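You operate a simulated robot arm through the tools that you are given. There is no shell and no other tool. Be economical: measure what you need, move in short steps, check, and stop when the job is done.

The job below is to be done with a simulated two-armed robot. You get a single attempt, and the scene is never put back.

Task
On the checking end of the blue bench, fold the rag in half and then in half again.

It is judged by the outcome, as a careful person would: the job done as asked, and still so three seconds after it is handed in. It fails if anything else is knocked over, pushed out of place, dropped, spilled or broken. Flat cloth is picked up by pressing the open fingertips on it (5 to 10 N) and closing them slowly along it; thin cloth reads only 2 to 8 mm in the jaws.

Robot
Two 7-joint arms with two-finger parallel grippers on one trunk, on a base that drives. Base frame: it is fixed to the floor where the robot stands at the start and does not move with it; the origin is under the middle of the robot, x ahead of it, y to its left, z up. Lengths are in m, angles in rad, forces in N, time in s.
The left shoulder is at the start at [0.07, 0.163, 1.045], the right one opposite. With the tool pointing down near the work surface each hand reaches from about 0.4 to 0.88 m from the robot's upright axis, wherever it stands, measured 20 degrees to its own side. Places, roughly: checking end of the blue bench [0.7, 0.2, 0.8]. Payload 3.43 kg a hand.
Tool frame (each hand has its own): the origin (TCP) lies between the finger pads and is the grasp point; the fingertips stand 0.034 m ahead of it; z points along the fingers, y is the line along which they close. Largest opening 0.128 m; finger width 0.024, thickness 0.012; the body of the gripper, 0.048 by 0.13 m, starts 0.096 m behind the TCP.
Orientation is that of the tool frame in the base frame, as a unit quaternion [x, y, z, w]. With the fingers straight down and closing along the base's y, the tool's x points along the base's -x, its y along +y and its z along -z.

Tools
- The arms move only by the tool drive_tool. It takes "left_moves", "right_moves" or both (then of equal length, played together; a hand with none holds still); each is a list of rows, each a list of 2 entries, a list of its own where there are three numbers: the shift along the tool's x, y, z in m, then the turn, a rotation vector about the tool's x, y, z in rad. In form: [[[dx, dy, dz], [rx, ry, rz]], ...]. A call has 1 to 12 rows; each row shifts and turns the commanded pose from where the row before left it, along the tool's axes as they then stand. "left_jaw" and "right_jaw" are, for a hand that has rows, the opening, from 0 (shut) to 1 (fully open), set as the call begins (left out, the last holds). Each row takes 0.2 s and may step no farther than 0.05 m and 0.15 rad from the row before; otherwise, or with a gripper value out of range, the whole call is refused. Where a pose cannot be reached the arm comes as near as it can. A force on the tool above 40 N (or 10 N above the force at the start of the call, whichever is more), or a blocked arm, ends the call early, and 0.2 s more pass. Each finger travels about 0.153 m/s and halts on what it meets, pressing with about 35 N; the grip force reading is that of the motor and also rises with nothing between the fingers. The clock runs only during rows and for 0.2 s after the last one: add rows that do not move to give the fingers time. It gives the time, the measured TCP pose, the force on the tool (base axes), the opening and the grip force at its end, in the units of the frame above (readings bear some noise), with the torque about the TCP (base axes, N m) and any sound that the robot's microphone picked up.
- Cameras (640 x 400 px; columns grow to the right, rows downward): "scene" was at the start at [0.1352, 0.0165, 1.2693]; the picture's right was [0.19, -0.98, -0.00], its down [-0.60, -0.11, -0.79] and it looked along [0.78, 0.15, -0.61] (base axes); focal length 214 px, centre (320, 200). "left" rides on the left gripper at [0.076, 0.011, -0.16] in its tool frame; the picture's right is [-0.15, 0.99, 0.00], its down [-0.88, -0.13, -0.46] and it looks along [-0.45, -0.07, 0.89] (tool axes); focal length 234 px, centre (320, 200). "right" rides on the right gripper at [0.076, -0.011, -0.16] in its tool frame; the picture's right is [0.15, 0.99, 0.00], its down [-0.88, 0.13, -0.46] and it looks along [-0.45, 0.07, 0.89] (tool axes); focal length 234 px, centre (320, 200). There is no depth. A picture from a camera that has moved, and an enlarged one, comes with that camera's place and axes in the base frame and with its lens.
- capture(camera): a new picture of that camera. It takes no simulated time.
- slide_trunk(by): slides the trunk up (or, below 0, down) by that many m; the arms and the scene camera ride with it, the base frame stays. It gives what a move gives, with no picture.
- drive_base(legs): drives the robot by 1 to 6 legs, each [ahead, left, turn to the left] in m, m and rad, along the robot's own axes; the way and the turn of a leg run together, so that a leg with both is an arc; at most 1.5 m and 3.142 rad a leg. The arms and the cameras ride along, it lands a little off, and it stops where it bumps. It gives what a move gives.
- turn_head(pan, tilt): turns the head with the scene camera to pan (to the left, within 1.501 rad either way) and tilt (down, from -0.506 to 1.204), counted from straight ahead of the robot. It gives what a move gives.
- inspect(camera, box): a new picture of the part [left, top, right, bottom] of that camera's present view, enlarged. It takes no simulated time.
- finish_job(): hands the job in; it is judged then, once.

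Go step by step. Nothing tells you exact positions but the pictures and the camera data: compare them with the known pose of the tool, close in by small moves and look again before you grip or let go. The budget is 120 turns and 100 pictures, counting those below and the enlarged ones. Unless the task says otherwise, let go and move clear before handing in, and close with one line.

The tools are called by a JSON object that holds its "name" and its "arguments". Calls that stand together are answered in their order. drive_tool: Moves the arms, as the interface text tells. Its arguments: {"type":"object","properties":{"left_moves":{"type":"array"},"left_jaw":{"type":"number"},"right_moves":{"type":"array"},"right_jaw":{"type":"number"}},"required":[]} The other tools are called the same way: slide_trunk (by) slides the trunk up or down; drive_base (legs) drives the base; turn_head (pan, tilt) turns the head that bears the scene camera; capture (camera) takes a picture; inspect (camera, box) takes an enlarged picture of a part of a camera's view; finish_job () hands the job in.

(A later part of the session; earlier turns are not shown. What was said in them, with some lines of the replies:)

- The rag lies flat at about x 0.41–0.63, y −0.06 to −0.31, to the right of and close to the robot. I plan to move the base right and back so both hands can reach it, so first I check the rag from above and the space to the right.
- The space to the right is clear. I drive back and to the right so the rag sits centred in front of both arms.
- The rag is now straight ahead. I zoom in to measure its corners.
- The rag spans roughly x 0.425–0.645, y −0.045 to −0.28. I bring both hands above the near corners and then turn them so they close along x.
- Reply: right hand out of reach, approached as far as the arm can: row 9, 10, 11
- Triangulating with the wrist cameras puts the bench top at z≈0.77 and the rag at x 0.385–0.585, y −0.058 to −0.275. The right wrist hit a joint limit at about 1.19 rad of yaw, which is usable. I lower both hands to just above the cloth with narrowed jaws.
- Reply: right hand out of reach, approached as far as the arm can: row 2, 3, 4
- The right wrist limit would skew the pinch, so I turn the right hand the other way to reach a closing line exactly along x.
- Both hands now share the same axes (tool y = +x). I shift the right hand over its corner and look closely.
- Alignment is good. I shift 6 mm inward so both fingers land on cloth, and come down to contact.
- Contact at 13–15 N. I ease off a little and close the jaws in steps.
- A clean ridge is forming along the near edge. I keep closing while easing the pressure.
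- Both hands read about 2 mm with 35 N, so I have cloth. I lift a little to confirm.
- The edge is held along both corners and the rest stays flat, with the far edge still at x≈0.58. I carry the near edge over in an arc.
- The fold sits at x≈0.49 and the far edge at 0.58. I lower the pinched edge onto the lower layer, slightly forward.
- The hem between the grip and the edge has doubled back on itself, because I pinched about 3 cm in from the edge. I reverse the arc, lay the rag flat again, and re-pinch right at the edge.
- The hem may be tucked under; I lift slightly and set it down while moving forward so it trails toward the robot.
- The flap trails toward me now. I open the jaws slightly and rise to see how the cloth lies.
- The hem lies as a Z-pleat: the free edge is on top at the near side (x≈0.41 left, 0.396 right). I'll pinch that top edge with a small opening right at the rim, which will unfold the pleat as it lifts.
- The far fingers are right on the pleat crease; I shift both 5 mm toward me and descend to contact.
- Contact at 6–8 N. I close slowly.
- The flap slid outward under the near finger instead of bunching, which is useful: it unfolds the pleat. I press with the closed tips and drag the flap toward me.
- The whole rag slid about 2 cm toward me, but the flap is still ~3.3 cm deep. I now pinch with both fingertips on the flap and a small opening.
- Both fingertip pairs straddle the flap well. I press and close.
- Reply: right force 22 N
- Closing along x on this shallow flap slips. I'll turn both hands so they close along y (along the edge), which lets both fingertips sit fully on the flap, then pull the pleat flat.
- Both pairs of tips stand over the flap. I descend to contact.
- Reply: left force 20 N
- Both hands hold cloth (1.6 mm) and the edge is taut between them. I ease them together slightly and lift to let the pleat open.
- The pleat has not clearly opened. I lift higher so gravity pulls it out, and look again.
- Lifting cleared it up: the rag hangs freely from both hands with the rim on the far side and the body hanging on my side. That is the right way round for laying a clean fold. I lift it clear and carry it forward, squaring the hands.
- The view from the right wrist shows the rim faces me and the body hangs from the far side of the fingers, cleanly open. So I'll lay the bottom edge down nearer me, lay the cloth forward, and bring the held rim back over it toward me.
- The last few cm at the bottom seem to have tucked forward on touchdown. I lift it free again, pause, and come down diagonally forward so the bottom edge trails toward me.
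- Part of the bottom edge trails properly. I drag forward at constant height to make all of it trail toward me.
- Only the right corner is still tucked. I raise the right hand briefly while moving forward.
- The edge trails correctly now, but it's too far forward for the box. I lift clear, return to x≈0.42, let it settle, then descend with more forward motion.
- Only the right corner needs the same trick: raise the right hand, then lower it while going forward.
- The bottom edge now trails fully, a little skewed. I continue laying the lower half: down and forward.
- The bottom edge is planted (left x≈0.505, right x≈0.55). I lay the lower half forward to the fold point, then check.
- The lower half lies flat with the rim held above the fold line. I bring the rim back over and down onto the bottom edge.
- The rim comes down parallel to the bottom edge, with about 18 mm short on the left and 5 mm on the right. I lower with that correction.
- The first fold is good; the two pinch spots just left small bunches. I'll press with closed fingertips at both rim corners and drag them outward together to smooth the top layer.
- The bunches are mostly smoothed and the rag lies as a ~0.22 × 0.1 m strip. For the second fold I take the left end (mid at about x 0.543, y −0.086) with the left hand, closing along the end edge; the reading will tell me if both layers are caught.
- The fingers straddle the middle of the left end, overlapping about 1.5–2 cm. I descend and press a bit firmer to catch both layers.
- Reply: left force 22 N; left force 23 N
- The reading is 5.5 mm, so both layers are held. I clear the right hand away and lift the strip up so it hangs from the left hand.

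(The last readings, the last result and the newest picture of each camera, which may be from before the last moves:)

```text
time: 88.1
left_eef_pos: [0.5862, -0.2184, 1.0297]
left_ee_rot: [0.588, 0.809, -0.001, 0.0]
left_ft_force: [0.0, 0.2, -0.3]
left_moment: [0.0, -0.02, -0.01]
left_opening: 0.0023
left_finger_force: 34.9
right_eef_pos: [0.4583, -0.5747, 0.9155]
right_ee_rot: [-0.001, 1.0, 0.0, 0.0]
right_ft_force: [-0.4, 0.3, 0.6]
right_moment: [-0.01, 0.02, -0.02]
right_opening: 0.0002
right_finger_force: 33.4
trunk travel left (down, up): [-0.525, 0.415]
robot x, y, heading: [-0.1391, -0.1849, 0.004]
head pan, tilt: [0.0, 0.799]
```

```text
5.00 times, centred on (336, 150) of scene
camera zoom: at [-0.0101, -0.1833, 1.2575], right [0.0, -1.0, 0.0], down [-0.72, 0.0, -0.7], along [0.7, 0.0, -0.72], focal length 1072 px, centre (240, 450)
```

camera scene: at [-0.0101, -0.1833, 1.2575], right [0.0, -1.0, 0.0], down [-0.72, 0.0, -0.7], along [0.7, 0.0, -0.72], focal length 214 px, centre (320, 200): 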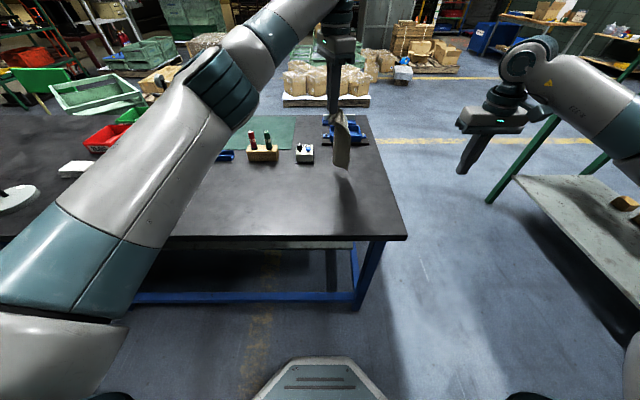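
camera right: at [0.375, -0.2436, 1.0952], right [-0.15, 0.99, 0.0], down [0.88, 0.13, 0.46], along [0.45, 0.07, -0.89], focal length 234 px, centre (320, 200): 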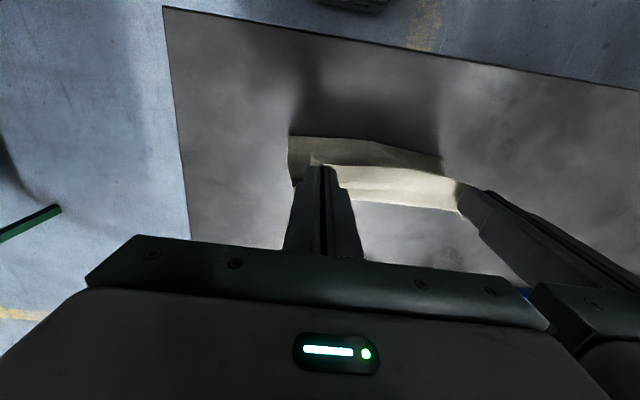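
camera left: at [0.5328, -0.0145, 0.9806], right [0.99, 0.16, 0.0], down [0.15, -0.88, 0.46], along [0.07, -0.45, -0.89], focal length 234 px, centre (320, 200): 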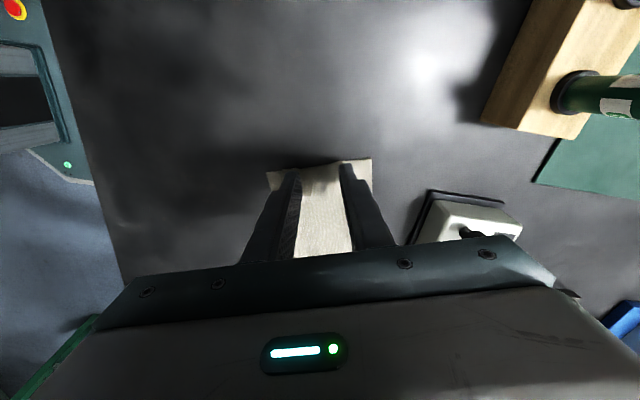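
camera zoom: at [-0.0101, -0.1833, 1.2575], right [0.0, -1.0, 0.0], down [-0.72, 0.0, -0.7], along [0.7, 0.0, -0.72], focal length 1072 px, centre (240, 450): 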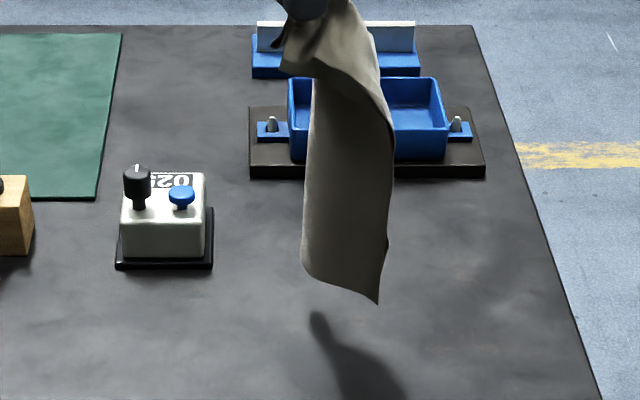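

Both layers still hang together as a folded strip. I now descend while moving toward −y so the free end lands and trails on the +y side.

{"name": "drive_tool", "arguments": {"left_moves": [[[-0.006, 0, 0.006], [0, 0, 0]], [[-0.01, 0, 0.008], [0, 0, 0]], [[-0.012, 0, 0.009], [0, 0, 0]], [[-0.012, 0, 0.009], [0, 0, 0]], [[-0.012, 0, 0.009], [0, 0, 0]], [[-0.012, 0, 0.009], [0, 0, 0]], [[-0.012, 0, 0.009], [0, 0, 0]]]}}

{"name": "inspect", "arguments": {"camera": "scene", "box": [288, 120, 416, 200]}}

{"name": "capture", "arguments": {"camera": "left"}}

```text
time: 89.7
left_eef_pos: [0.6012, -0.2719, 0.9868]
left_ee_rot: [0.588, 0.809, 0.0, 0.0]
left_ft_force: [0.6, 0.5, -0.4]
left_moment: [0.01, 0.01, 0.0]
left_opening: 0.0021
left_finger_force: 34.8
left hand out of reach, approached as far as the arm can: row 6, 7
right_eef_pos: [0.4576, -0.5745, 0.9149]
right_ee_rot: [0.0, 1.0, 0.0, 0.0]
right_ft_force: [-0.2, -0.1, 0.6]
right_moment: [-0.01, 0.02, 0.0]
right_opening: 0.0001
right_finger_force: 32.9
trunk travel left (down, up): [-0.525, 0.415]
robot x, y, heading: [-0.1417, -0.1809, -0.001]
head pan, tilt: [0.0, 0.799]
```

```text
5.00 times, centred on (352, 160) of scene
camera zoom: at [-0.0104, -0.1839, 1.2575], right [0.0, -1.0, 0.0], down [-0.72, 0.0, -0.7], along [0.7, 0.0, -0.72], focal length 1072 px, centre (160, 400)
```

zoom: 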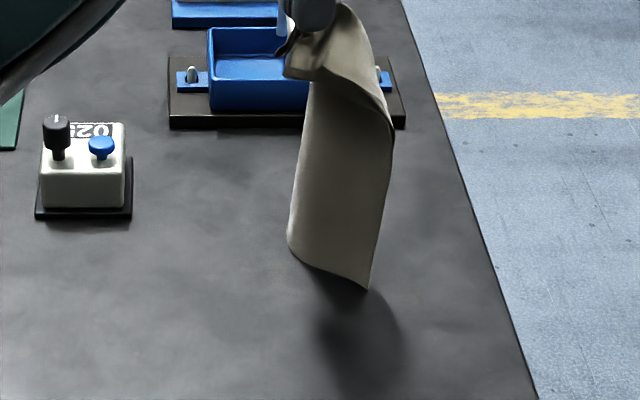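

```text
26 pictures are left
camera left: at [0.5884, -0.198, 1.1472], right [0.99, 0.17, 0.0], down [0.15, -0.88, 0.46], along [0.08, -0.45, -0.89], focal length 234 px, centre (320, 200)
```

left: 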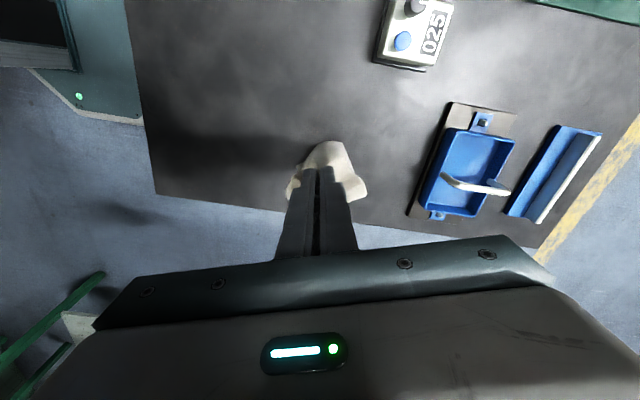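

The left arm reaches its limit on that side. I lift again, carry the strip back to y≈−0.12, let it settle, and lay it down there.

{"name": "drive_tool", "arguments": {"left_moves": [[[0, 0, -0.025], [0, 0, 0]], [[0.01, 0, -0.02], [0, 0, 0]], [[0.02, -0.001, 0], [0, 0, 0]], [[0.022, -0.001, 0], [0, 0, 0]], [[0.022, -0.001, 0], [0, 0, 0]], [[0.022, -0.001, 0], [0, 0, 0]], [[0.022, -0.001, 0], [0, 0, 0]], [[0.022, -0.001, 0], [0, 0, 0]], [[0.016, 0, 0], [0, 0, 0]], [[0.008, 0, 0], [0, 0, 0]], [[0, 0, 0], [0, 0, 0]], [[0, 0, 0], [0, 0, 0]]]}}

{"name": "drive_tool", "arguments": {"left_moves": [[[0, 0, 0], [0, 0, 0]], [[-0.006, 0, 0.01], [0, 0, 0]], [[-0.014, 0, 0.009], [0, 0, 0]], [[-0.014, 0, 0.009], [0, 0, 0]], [[-0.014, 0, 0.009], [0, 0, 0]], [[-0.014, 0, 0.009], [0, 0, 0]], [[-0.012, 0, 0.009], [0, 0, 0]], [[-0.012, 0, 0.009], [0, 0, 0]]]}}

{"name": "inspect", "arguments": {"camera": "scene", "box": [256, 120, 384, 200]}}

```text
time: 92.3
left_eef_pos: [0.5411, -0.1163, 1.0177]
left_ee_rot: [0.588, 0.809, 0.001, 0.0]
left_ft_force: [0.2, 0.8, -0.7]
left_moment: [0.03, 0.0, -0.01]
left_opening: 0.0025
left_finger_force: 35.4
left hand out of reach, approached as far as the arm can: row 1
right_eef_pos: [0.4574, -0.5745, 0.9147]
right_ee_rot: [0.0, 1.0, 0.0, -0.001]
right_ft_force: [-0.3, 0.2, 0.3]
right_moment: [-0.02, 0.05, 0.0]
right_opening: 0.0002
right_finger_force: 33.2
trunk travel left (down, up): [-0.525, 0.415]
robot x, y, heading: [-0.1424, -0.186, -0.002]
head pan, tilt: [0.0, 0.799]
```

```text
time: 94.1
left_eef_pos: [0.5703, -0.2001, 0.9534]
left_ee_rot: [0.588, 0.809, 0.0, 0.0]
left_ft_force: [0.4, 0.2, -0.6]
left_moment: [0.02, 0.0, 0.02]
left_opening: 0.0026
left_finger_force: 35.1
right_eef_pos: [0.458, -0.5741, 0.9157]
right_ee_rot: [0.0, 1.0, 0.0, 0.0]
right_ft_force: [0.4, -0.1, 0.5]
right_moment: [0.02, 0.01, 0.01]
right_opening: 0.0
right_finger_force: 32.7
trunk travel left (down, up): [-0.525, 0.415]
robot x, y, heading: [-0.1386, -0.1843, -0.0]
head pan, tilt: [0.0, 0.799]
```

```text
5.00 times, centred on (320, 160) of scene
camera zoom: at [-0.0101, -0.1843, 1.2575], right [0.0, -1.0, 0.0], down [-0.72, 0.0, -0.7], along [0.7, 0.0, -0.72], focal length 1072 px, centre (320, 400)
```

zoom: 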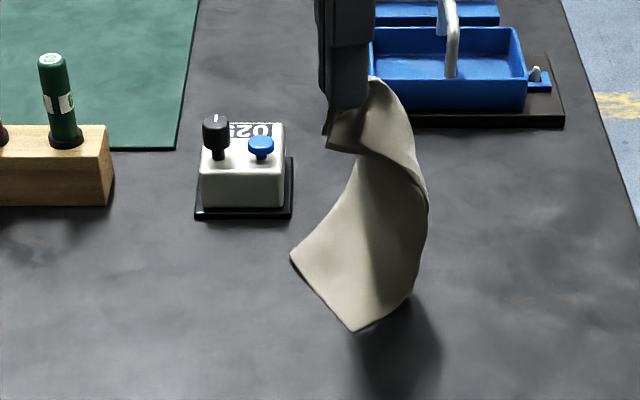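

The free end is planted, trailing toward +y, exactly as wanted. Since the left arm nears its reach limit, I use the base to move right by 6 cm, which also lays the strip.

{"name": "drive_base", "arguments": {"legs": [[0, -0.06, 0]]}}

{"name": "drive_tool", "arguments": {"left_moves": [[[-0.004, 0.004, 0.01], [0, 0, 0]], [[-0.004, 0.004, 0.012], [0, 0, 0]], [[-0.004, 0.004, 0.012], [0, 0, 0]], [[-0.002, 0.004, 0.012], [0, 0, 0]]]}}

{"name": "inspect", "arguments": {"camera": "scene", "box": [256, 120, 384, 200]}}

```text
time: 95.1
left_eef_pos: [0.5697, -0.2622, 0.9537]
left_ee_rot: [0.588, 0.809, 0.001, 0.0]
left_ft_force: [0.0, -0.3, -0.6]
left_moment: [0.03, -0.01, 0.04]
left_opening: 0.0022
left_finger_force: 35.2
right_eef_pos: [0.4571, -0.6377, 0.9147]
right_ee_rot: [0.001, 1.0, 0.001, 0.0]
right_ft_force: [-0.7, 0.0, 0.6]
right_moment: [0.01, 0.02, 0.04]
right_opening: 0.0
right_finger_force: 33.3
trunk travel left (down, up): [-0.525, 0.415]
robot x, y, heading: [-0.1435, -0.2446, -0.007]
head pan, tilt: [0.0, 0.799]
```

```text
time: 96.1
left_eef_pos: [0.5893, -0.2694, 0.9081]
left_ee_rot: [0.588, 0.809, 0.0, 0.0]
left_ft_force: [0.4, 0.4, -0.5]
left_moment: [0.02, 0.0, 0.02]
left_opening: 0.0025
left_finger_force: 34.8
right_eef_pos: [0.458, -0.6363, 0.9151]
right_ee_rot: [0.001, 1.0, 0.0, -0.001]
right_ft_force: [-0.6, 0.2, -0.6]
right_moment: [0.01, 0.01, 0.01]
right_opening: 0.0
right_finger_force: 33.1
trunk travel left (down, up): [-0.525, 0.415]
robot x, y, heading: [-0.1402, -0.2481, -0.0]
head pan, tilt: [0.0, 0.799]
```

```text
5.00 times, centred on (320, 160) of scene
camera zoom: at [-0.0101, -0.2453, 1.2575], right [0.0, -1.0, 0.0], down [-0.72, 0.0, -0.7], along [0.7, 0.0, -0.72], focal length 1072 px, centre (320, 400)
```

zoom: 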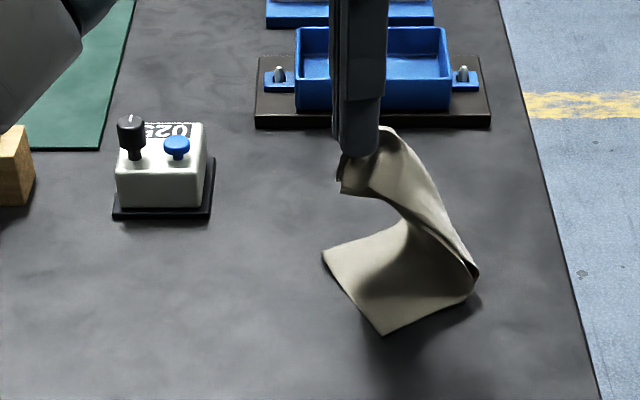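

The end slid along a bit but is planted and the lower half is laying down toward the right. I align the hand's yaw with the end, push the fold out further, then look.

{"name": "drive_tool", "arguments": {"left_moves": [[[0, 0, 0], [0, 0, -0.1]], [[-0.0115, -0.0037, 0.0098], [0, 0, 0]], [[-0.0115, -0.0037, 0.0098], [0, 0, 0]], [[-0.0115, -0.0037, 0.0098], [0, 0, 0]], [[-0.0115, -0.0037, 0.0098], [0, 0, 0]]]}}

{"name": "inspect", "arguments": {"camera": "scene", "box": [272, 130, 384, 200]}}

```text
time: 97.3
left_eef_pos: [0.5931, -0.3164, 0.8692]
left_ee_rot: [0.547, 0.837, -0.001, -0.001]
left_ft_force: [0.0, 0.1, -0.1]
left_moment: [-0.02, -0.02, 0.03]
left_opening: 0.0025
left_finger_force: 35.2
right_eef_pos: [0.4579, -0.6361, 0.9146]
right_ee_rot: [0.001, 1.0, 0.0, 0.0]
right_ft_force: [-0.3, -0.4, 0.8]
right_moment: [0.02, 0.0, -0.04]
right_opening: 0.0
right_finger_force: 33.3
trunk travel left (down, up): [-0.525, 0.415]
robot x, y, heading: [-0.1394, -0.2432, -0.003]
head pan, tilt: [0.0, 0.799]
```

```text
5.71 times, centred on (328, 165) of scene
camera zoom: at [-0.0104, -0.2455, 1.2575], right [0.0, -1.0, 0.0], down [-0.72, 0.0, -0.7], along [0.7, 0.0, -0.72], focal length 1226 px, centre (274, 400)
```

zoom: 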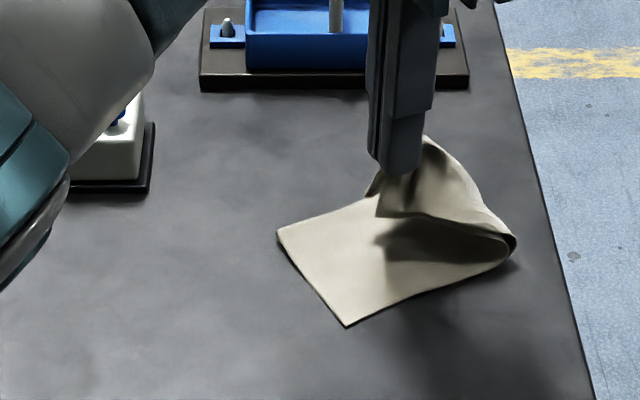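

The lower half is flat and the end hasn't moved (corners at (0.616, −0.248) and (0.524, −0.287)). I bring the held rim back over it.

{"name": "drive_tool", "arguments": {"left_moves": [[[0.006, 0, 0.002], [0, 0, 0]], [[0.009, 0, 0.005], [0, 0, 0]], [[0.01, -0.001, 0.008], [0, 0, 0]], [[0.01, -0.001, 0.01], [0, 0, 0]], [[0.009, -0.001, 0.01], [0, 0, 0]], [[0.006, 0, 0.008], [0, 0, 0]]]}}

{"name": "inspect", "arguments": {"camera": "scene", "box": [272, 130, 384, 200]}}

{"name": "inspect", "arguments": {"camera": "left", "box": [200, 60, 440, 210]}}

```text
time: 98.7
left_eef_pos: [0.5707, -0.273, 0.8254]
left_ee_rot: [0.548, 0.837, 0.0, -0.001]
left_ft_force: [0.7, -0.7, 0.0]
left_moment: [-0.03, -0.02, -0.03]
left_opening: 0.0024
left_finger_force: 34.6
right_eef_pos: [0.4573, -0.6359, 0.9146]
right_ee_rot: [0.001, 1.0, -0.001, 0.0]
right_ft_force: [0.1, 0.2, 0.0]
right_moment: [-0.02, -0.01, 0.02]
right_opening: 0.0003
right_finger_force: 32.7
trunk travel left (down, up): [-0.525, 0.415]
robot x, y, heading: [-0.1387, -0.2469, -0.005]
head pan, tilt: [0.0, 0.799]
```

```text
5.71 times, centred on (328, 165) of scene
camera zoom: at [-0.0104, -0.245, 1.2575], right [0.0, -1.0, 0.0], down [-0.72, 0.0, -0.7], along [0.7, 0.0, -0.72], focal length 1226 px, centre (274, 400)
```

zoom: 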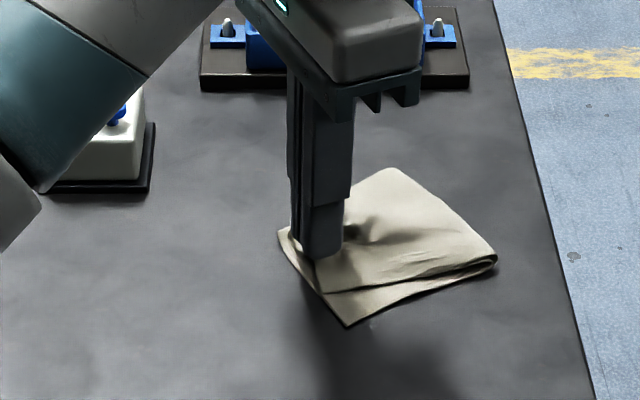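

```text
2.67 times, centred on (320, 135) of left
camera zoom: at [0.5512, -0.1988, 0.9859], right [0.96, 0.26, 0.0], down [0.23, -0.86, 0.46], along [0.12, -0.44, -0.89], focal length 624 px, centre (320, 373)
```

zoom: 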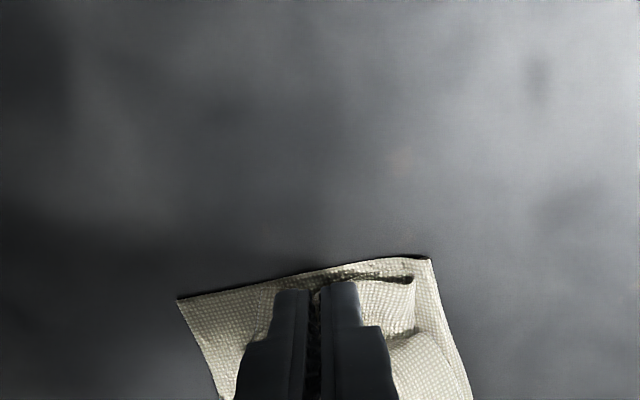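

The rim lands right on the end. I shift 7 mm toward me to centre it, lower, and release.

{"name": "drive_tool", "arguments": {"left_moves": [[[0.001, -0.004, 0.004], [0, 0, 0]], [[0.001, -0.003, 0.004], [0, 0, 0]], [[0, 0, 0.003], [0, 0, 0]]]}}

{"name": "drive_tool", "arguments": {"left_moves": [[[0, 0, 0], [0, 0, 0]], [[0, 0, 0], [0, 0, 0]]], "left_jaw": 0.25}}

{"name": "drive_tool", "arguments": {"left_moves": [[[0, 0, -0.02], [0, 0, 0]], [[0, 0, -0.04], [0, 0, 0]], [[0.03, 0, -0.04], [0, 0, 0]], [[0.04, 0, 0], [0, 0, 0]], [[0.04, 0, 0], [0, 0, 0]]]}}

{"name": "inspect", "arguments": {"camera": "scene", "box": [288, 145, 368, 195]}}

```text
time: 99.5
left_eef_pos: [0.5649, -0.273, 0.8146]
left_ee_rot: [0.547, 0.837, 0.0, 0.0]
left_ft_force: [0.2, 0.2, 0.2]
left_moment: [0.01, 0.0, 0.02]
left_opening: 0.0023
left_finger_force: 34.9
right_eef_pos: [0.4579, -0.6364, 0.9141]
right_ee_rot: [0.001, 1.0, 0.0, 0.0]
right_ft_force: [0.2, 0.0, 0.5]
right_moment: [0.0, -0.02, 0.0]
right_opening: 0.0
right_finger_force: 33.8
trunk travel left (down, up): [-0.525, 0.415]
robot x, y, heading: [-0.1398, -0.2421, -0.007]
head pan, tilt: [0.0, 0.799]
```

```text
time: 100.1
left_eef_pos: [0.5625, -0.2731, 0.8144]
left_ee_rot: [0.547, 0.837, 0.0, 0.0]
left_ft_force: [1.1, -0.2, -0.6]
left_moment: [-0.01, 0.0, 0.04]
left_opening: 0.0319
left_finger_force: 0.0
right_eef_pos: [0.458, -0.6357, 0.9141]
right_ee_rot: [0.001, 1.0, -0.001, 0.0]
right_ft_force: [0.0, 0.4, 0.5]
right_moment: [0.02, -0.01, -0.01]
right_opening: 0.0
right_finger_force: 33.2
trunk travel left (down, up): [-0.525, 0.415]
robot x, y, heading: [-0.1409, -0.2461, -0.002]
head pan, tilt: [0.0, 0.799]
```

```text
time: 101.3
left_eef_pos: [0.5206, -0.1729, 0.9122]
left_ee_rot: [0.548, 0.837, 0.0, 0.001]
left_ft_force: [0.0, 0.7, -0.1]
left_moment: [-0.05, 0.0, -0.03]
left_opening: 0.0322
left_finger_force: 0.0
right_eef_pos: [0.4569, -0.6352, 0.9157]
right_ee_rot: [0.001, 1.0, 0.0, 0.0]
right_ft_force: [0.1, 0.0, -0.8]
right_moment: [-0.03, 0.0, 0.01]
right_opening: 0.0
right_finger_force: 33.0
trunk travel left (down, up): [-0.525, 0.415]
robot x, y, heading: [-0.1405, -0.2465, -0.008]
head pan, tilt: [0.0, 0.799]
```

```text
8.00 times, centred on (328, 170) of scene
camera zoom: at [-0.0111, -0.2437, 1.2576], right [0.0, -1.0, 0.0], down [-0.72, 0.0, -0.7], along [0.7, 0.0, -0.72], focal length 1716 px, centre (256, 440)
```

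zoom: 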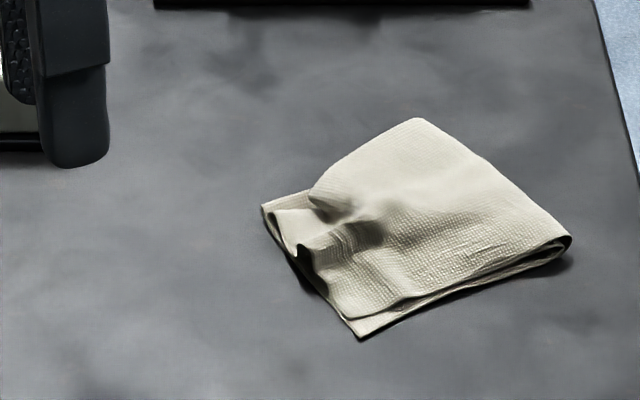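

The quarter fold is in place; the pinch left a small ridge. I straddle it with the fingertips, press lightly and open the jaws to spread it flat.

{"name": "drive_tool", "arguments": {"left_moves": [[[-0.04, 0, 0], [0, 0, 0]], [[-0.04, 0, 0], [0, 0, 0]], [[-0.032, 0, 0.03], [0, 0, 0]], [[0, 0, 0.04], [0, 0, 0]], [[0, 0, 0.025], [0, 0, 0]], [[0, 0, 0.005], [0, 0, 0]]], "left_jaw": 0.22}}

{"name": "drive_tool", "arguments": {"left_moves": [[[0, 0, 0.002], [0, 0, 0]], [[0, 0, 0.001], [0, 0, 0]]]}}

```text
time: 102.7
left_eef_pos: [0.5652, -0.2752, 0.8133]
left_ee_rot: [0.547, 0.837, -0.001, 0.0]
left_ft_force: [1.2, 0.1, 0.6]
left_moment: [-0.04, 0.0, 0.0]
left_opening: 0.0283
left_finger_force: 0.1
right_eef_pos: [0.4579, -0.6367, 0.9153]
right_ee_rot: [0.001, 1.0, 0.0, 0.001]
right_ft_force: [0.2, 0.0, 0.1]
right_moment: [0.01, 0.02, -0.02]
right_opening: 0.0
right_finger_force: 33.0
trunk travel left (down, up): [-0.525, 0.415]
robot x, y, heading: [-0.1463, -0.2465, -0.0]
head pan, tilt: [0.0, 0.799]
```

```text
time: 103.3
left_eef_pos: [0.5649, -0.2751, 0.8113]
left_ee_rot: [0.548, 0.836, 0.0, 0.0]
left_ft_force: [0.3, -0.2, -0.3]
left_moment: [0.02, 0.0, -0.02]
left_opening: 0.028
left_finger_force: 0.0
right_eef_pos: [0.457, -0.635, 0.9149]
right_ee_rot: [0.001, 1.0, 0.001, 0.001]
right_ft_force: [-1.3, -0.9, 0.2]
right_moment: [0.0, -0.01, 0.02]
right_opening: 0.0002
right_finger_force: 33.5
trunk travel left (down, up): [-0.525, 0.415]
robot x, y, heading: [-0.1389, -0.2435, -0.002]
head pan, tilt: [0.0, 0.799]
```

{"name": "drive_tool", "arguments": {"left_moves": [[[0, 0, 0.0015], [0, 0, 0]], [[0, 0, 0.001], [0, 0, 0]], [[0, 0, 0.001], [0, 0, 0]]]}}

{"name": "drive_tool", "arguments": {"left_moves": [[[0, 0, 0.001], [0, 0, 0]]]}}

```text
time: 104.1
left_eef_pos: [0.5657, -0.2753, 0.8088]
left_ee_rot: [0.547, 0.837, -0.001, 0.001]
left_ft_force: [-0.5, 0.7, 0.1]
left_moment: [0.02, 0.03, 0.0]
left_opening: 0.0282
left_finger_force: 0.0
right_eef_pos: [0.4566, -0.6365, 0.9147]
right_ee_rot: [0.001, 1.0, 0.0, 0.0]
right_ft_force: [-0.1, -0.1, 0.0]
right_moment: [0.03, 0.0, 0.0]
right_opening: 0.0001
right_finger_force: 32.8
trunk travel left (down, up): [-0.525, 0.415]
robot x, y, heading: [-0.1384, -0.2474, -0.004]
head pan, tilt: [0.0, 0.799]
```

```text
time: 104.5
left_eef_pos: [0.5641, -0.2756, 0.8078]
left_ee_rot: [0.547, 0.837, 0.0, 0.0]
left_ft_force: [0.1, -0.1, 0.5]
left_moment: [0.0, -0.04, 0.0]
left_opening: 0.0282
left_finger_force: 0.4
right_eef_pos: [0.4569, -0.6364, 0.9143]
right_ee_rot: [0.001, 1.0, -0.001, 0.0]
right_ft_force: [0.2, -0.3, 0.1]
right_moment: [-0.01, 0.03, -0.01]
right_opening: 0.0
right_finger_force: 33.1
trunk travel left (down, up): [-0.525, 0.415]
robot x, y, heading: [-0.1402, -0.2444, -0.007]
head pan, tilt: [0.0, 0.799]
```

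{"name": "drive_tool", "arguments": {"left_moves": [[[0, 0, 0.001], [0, 0, 0]], [[0, 0, 0.0005], [0, 0, 0]]]}}

{"name": "drive_tool", "arguments": {"left_moves": [[[0, 0, 0], [0, 0, 0]]], "left_jaw": 0.28}}

{"name": "drive_tool", "arguments": {"left_moves": [[[0, 0, 0], [0, 0, 0]]], "left_jaw": 0.34}}

{"name": "drive_tool", "arguments": {"left_moves": [[[0, 0, 0], [0, 0, 0]]], "left_jaw": 0.41}}

{"name": "drive_tool", "arguments": {"left_moves": [[[0, 0, -0.02], [0, 0, 0]], [[0, 0, -0.04], [0, 0, 0]], [[0.03, 0, -0.04], [0, 0, 0]], [[0.04, 0, 0], [0, 0, 0]], [[0.04, 0, 0], [0, 0, 0]]]}}

{"name": "inspect", "arguments": {"camera": "scene", "box": [288, 145, 368, 195]}}

```text
time: 105.1
left_eef_pos: [0.564, -0.2749, 0.8064]
left_ee_rot: [0.548, 0.836, 0.0, 0.0]
left_ft_force: [1.6, -0.1, 8.6]
left_moment: [0.01, -0.24, -0.01]
left_opening: 0.0288
left_finger_force: 0.2
right_eef_pos: [0.4574, -0.6367, 0.9146]
right_ee_rot: [0.001, 1.0, 0.0, 0.0]
right_ft_force: [-0.5, -0.7, -0.5]
right_moment: [-0.04, -0.01, 0.0]
right_opening: 0.0
right_finger_force: 32.6
trunk travel left (down, up): [-0.525, 0.415]
robot x, y, heading: [-0.1452, -0.2463, -0.003]
head pan, tilt: [0.0, 0.799]
```

```text
time: 105.5
left_eef_pos: [0.5634, -0.2754, 0.8063]
left_ee_rot: [0.548, 0.837, -0.001, 0.001]
left_ft_force: [-1.6, -1.4, 11.0]
left_moment: [-0.01, -0.18, 0.02]
left_opening: 0.0345
left_finger_force: 0.1
right_eef_pos: [0.4564, -0.6358, 0.9146]
right_ee_rot: [0.0, 1.0, 0.0, 0.001]
right_ft_force: [0.6, -0.1, 0.4]
right_moment: [0.04, 0.03, -0.03]
right_opening: 0.0
right_finger_force: 33.2
trunk travel left (down, up): [-0.525, 0.415]
robot x, y, heading: [-0.1429, -0.2467, -0.003]
head pan, tilt: [0.0, 0.799]
```

```text
time: 105.9
left_eef_pos: [0.5641, -0.2749, 0.806]
left_ee_rot: [0.548, 0.837, 0.001, 0.0]
left_ft_force: [-1.8, -0.9, 11.3]
left_moment: [0.01, -0.2, -0.05]
left_opening: 0.0425
left_finger_force: 0.0
right_eef_pos: [0.4557, -0.6373, 0.9156]
right_ee_rot: [0.001, 1.0, 0.0, 0.001]
right_ft_force: [0.1, -0.4, 0.4]
right_moment: [0.0, 0.0, 0.04]
right_opening: 0.0
right_finger_force: 32.5
trunk travel left (down, up): [-0.525, 0.415]
robot x, y, heading: [-0.1386, -0.2447, -0.007]
head pan, tilt: [0.0, 0.799]
```

```text
time: 106.3
left_eef_pos: [0.5639, -0.2742, 0.8061]
left_ee_rot: [0.547, 0.837, 0.001, 0.0]
left_ft_force: [-1.9, -1.2, 12.1]
left_moment: [0.03, -0.32, -0.06]
left_opening: 0.0513
left_finger_force: 0.1
right_eef_pos: [0.4558, -0.6373, 0.9152]
right_ee_rot: [0.001, 1.0, 0.0, 0.001]
right_ft_force: [1.0, 0.4, -0.5]
right_moment: [-0.01, 0.03, 0.06]
right_opening: 0.0001
right_finger_force: 32.6
trunk travel left (down, up): [-0.525, 0.415]
robot x, y, heading: [-0.139, -0.2473, -0.005]
head pan, tilt: [0.0, 0.799]
```

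```text
time: 107.5
left_eef_pos: [0.5187, -0.1728, 0.9063]
left_ee_rot: [0.547, 0.837, -0.001, 0.002]
left_ft_force: [-0.2, 0.2, 0.3]
left_moment: [-0.05, 0.0, -0.03]
left_opening: 0.0527
left_finger_force: 0.1
right_eef_pos: [0.4564, -0.6347, 0.9161]
right_ee_rot: [0.0, 1.0, -0.002, 0.0]
right_ft_force: [-0.6, -0.3, -0.5]
right_moment: [0.01, 0.01, 0.0]
right_opening: 0.0
right_finger_force: 33.4
trunk travel left (down, up): [-0.525, 0.415]
robot x, y, heading: [-0.1452, -0.2462, -0.001]
head pan, tilt: [0.0, 0.799]
```

```text
8.00 times, centred on (328, 170) of scene
camera zoom: at [-0.0111, -0.2436, 1.2576], right [0.0, -1.0, 0.0], down [-0.72, 0.0, -0.7], along [0.7, 0.0, -0.72], focal length 1716 px, centre (256, 440)
```

zoom: 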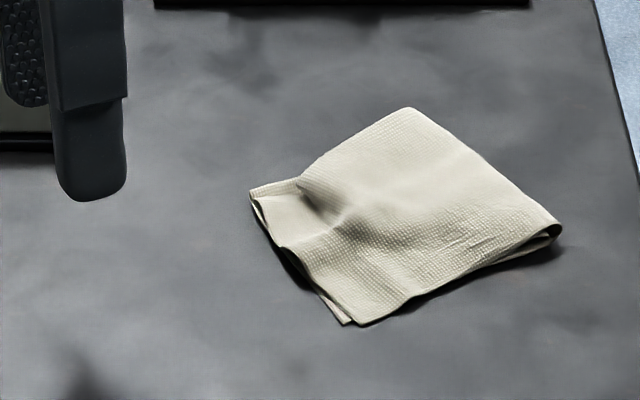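

The rag is now a neat quarter fold. I move the left hand farther clear and check the whole scene.

{"name": "drive_tool", "arguments": {"left_moves": [[[0.03, 0, -0.03], [0, 0, 0]], [[0.03, -0.02, -0.03], [0, 0, 0]], [[0.03, -0.02, -0.02], [0, 0, 0]], [[0.03, -0.02, 0], [0, 0, 0]], [[0, 0, 0], [0, 0, 0]]]}}

{"name": "capture", "arguments": {"camera": "scene"}}

{"name": "inspect", "arguments": {"camera": "scene", "box": [200, 100, 392, 220]}}

```text
time: 108.7
left_eef_pos: [0.4186, -0.0871, 0.984]
left_ee_rot: [0.547, 0.837, 0.0, -0.002]
left_ft_force: [-0.5, -0.2, -0.1]
left_moment: [0.03, -0.02, -0.01]
left_opening: 0.0524
left_finger_force: 0.0
right_eef_pos: [0.4583, -0.6369, 0.915]
right_ee_rot: [0.001, 1.0, 0.0, 0.0]
right_ft_force: [-0.8, -0.7, -0.2]
right_moment: [0.04, 0.03, -0.02]
right_opening: 0.0
right_finger_force: 33.6
trunk travel left (down, up): [-0.525, 0.415]
robot x, y, heading: [-0.1394, -0.2435, -0.002]
head pan, tilt: [0.0, 0.799]
```

```text
18 pictures are left
camera scene: at [-0.01, -0.2459, 1.2575], right [0.0, -1.0, 0.0], down [-0.72, 0.0, -0.7], along [0.7, 0.0, -0.72], focal length 214 px, centre (320, 200)
```

scene: 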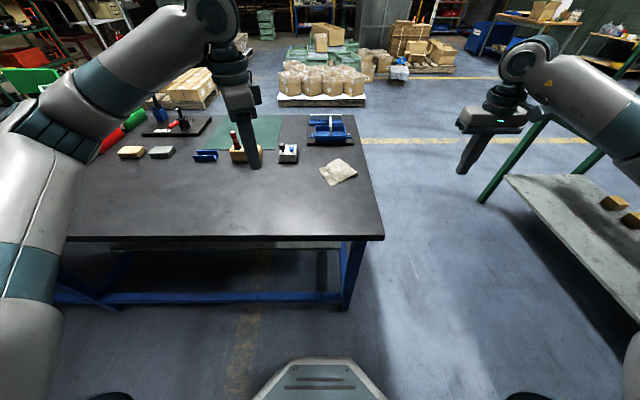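

```text
3.33 times, centred on (296, 160) of scene
camera zoom: at [-0.01, -0.2459, 1.2575], right [0.0, -1.0, 0.0], down [-0.72, 0.0, -0.7], along [0.7, 0.0, -0.72], focal length 715 px, centre (400, 333)
```

zoom: 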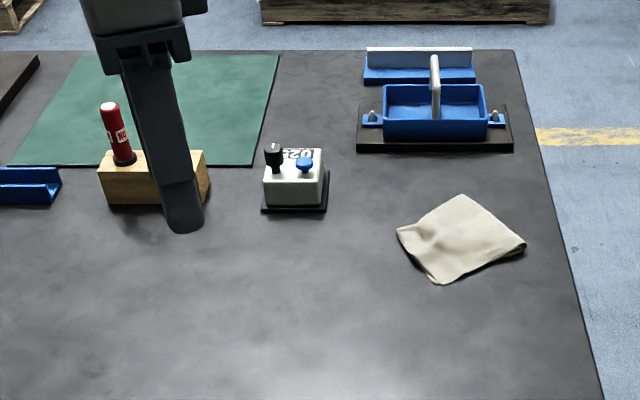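

The rag is folded in half twice and lies flat. Everything I can see is undisturbed (the green stamp is hidden behind the left finger in this view), and both hands are clear.

{"name": "finish_job", "arguments": {}}

```text
The job is handed in.
```

The rag is folded in half and in half again on the blue bench, about 10 cm from where it started, with one small dent left near a corner. I saw nothing else on the bench moved, though one stamp was hidden from view in the final check.
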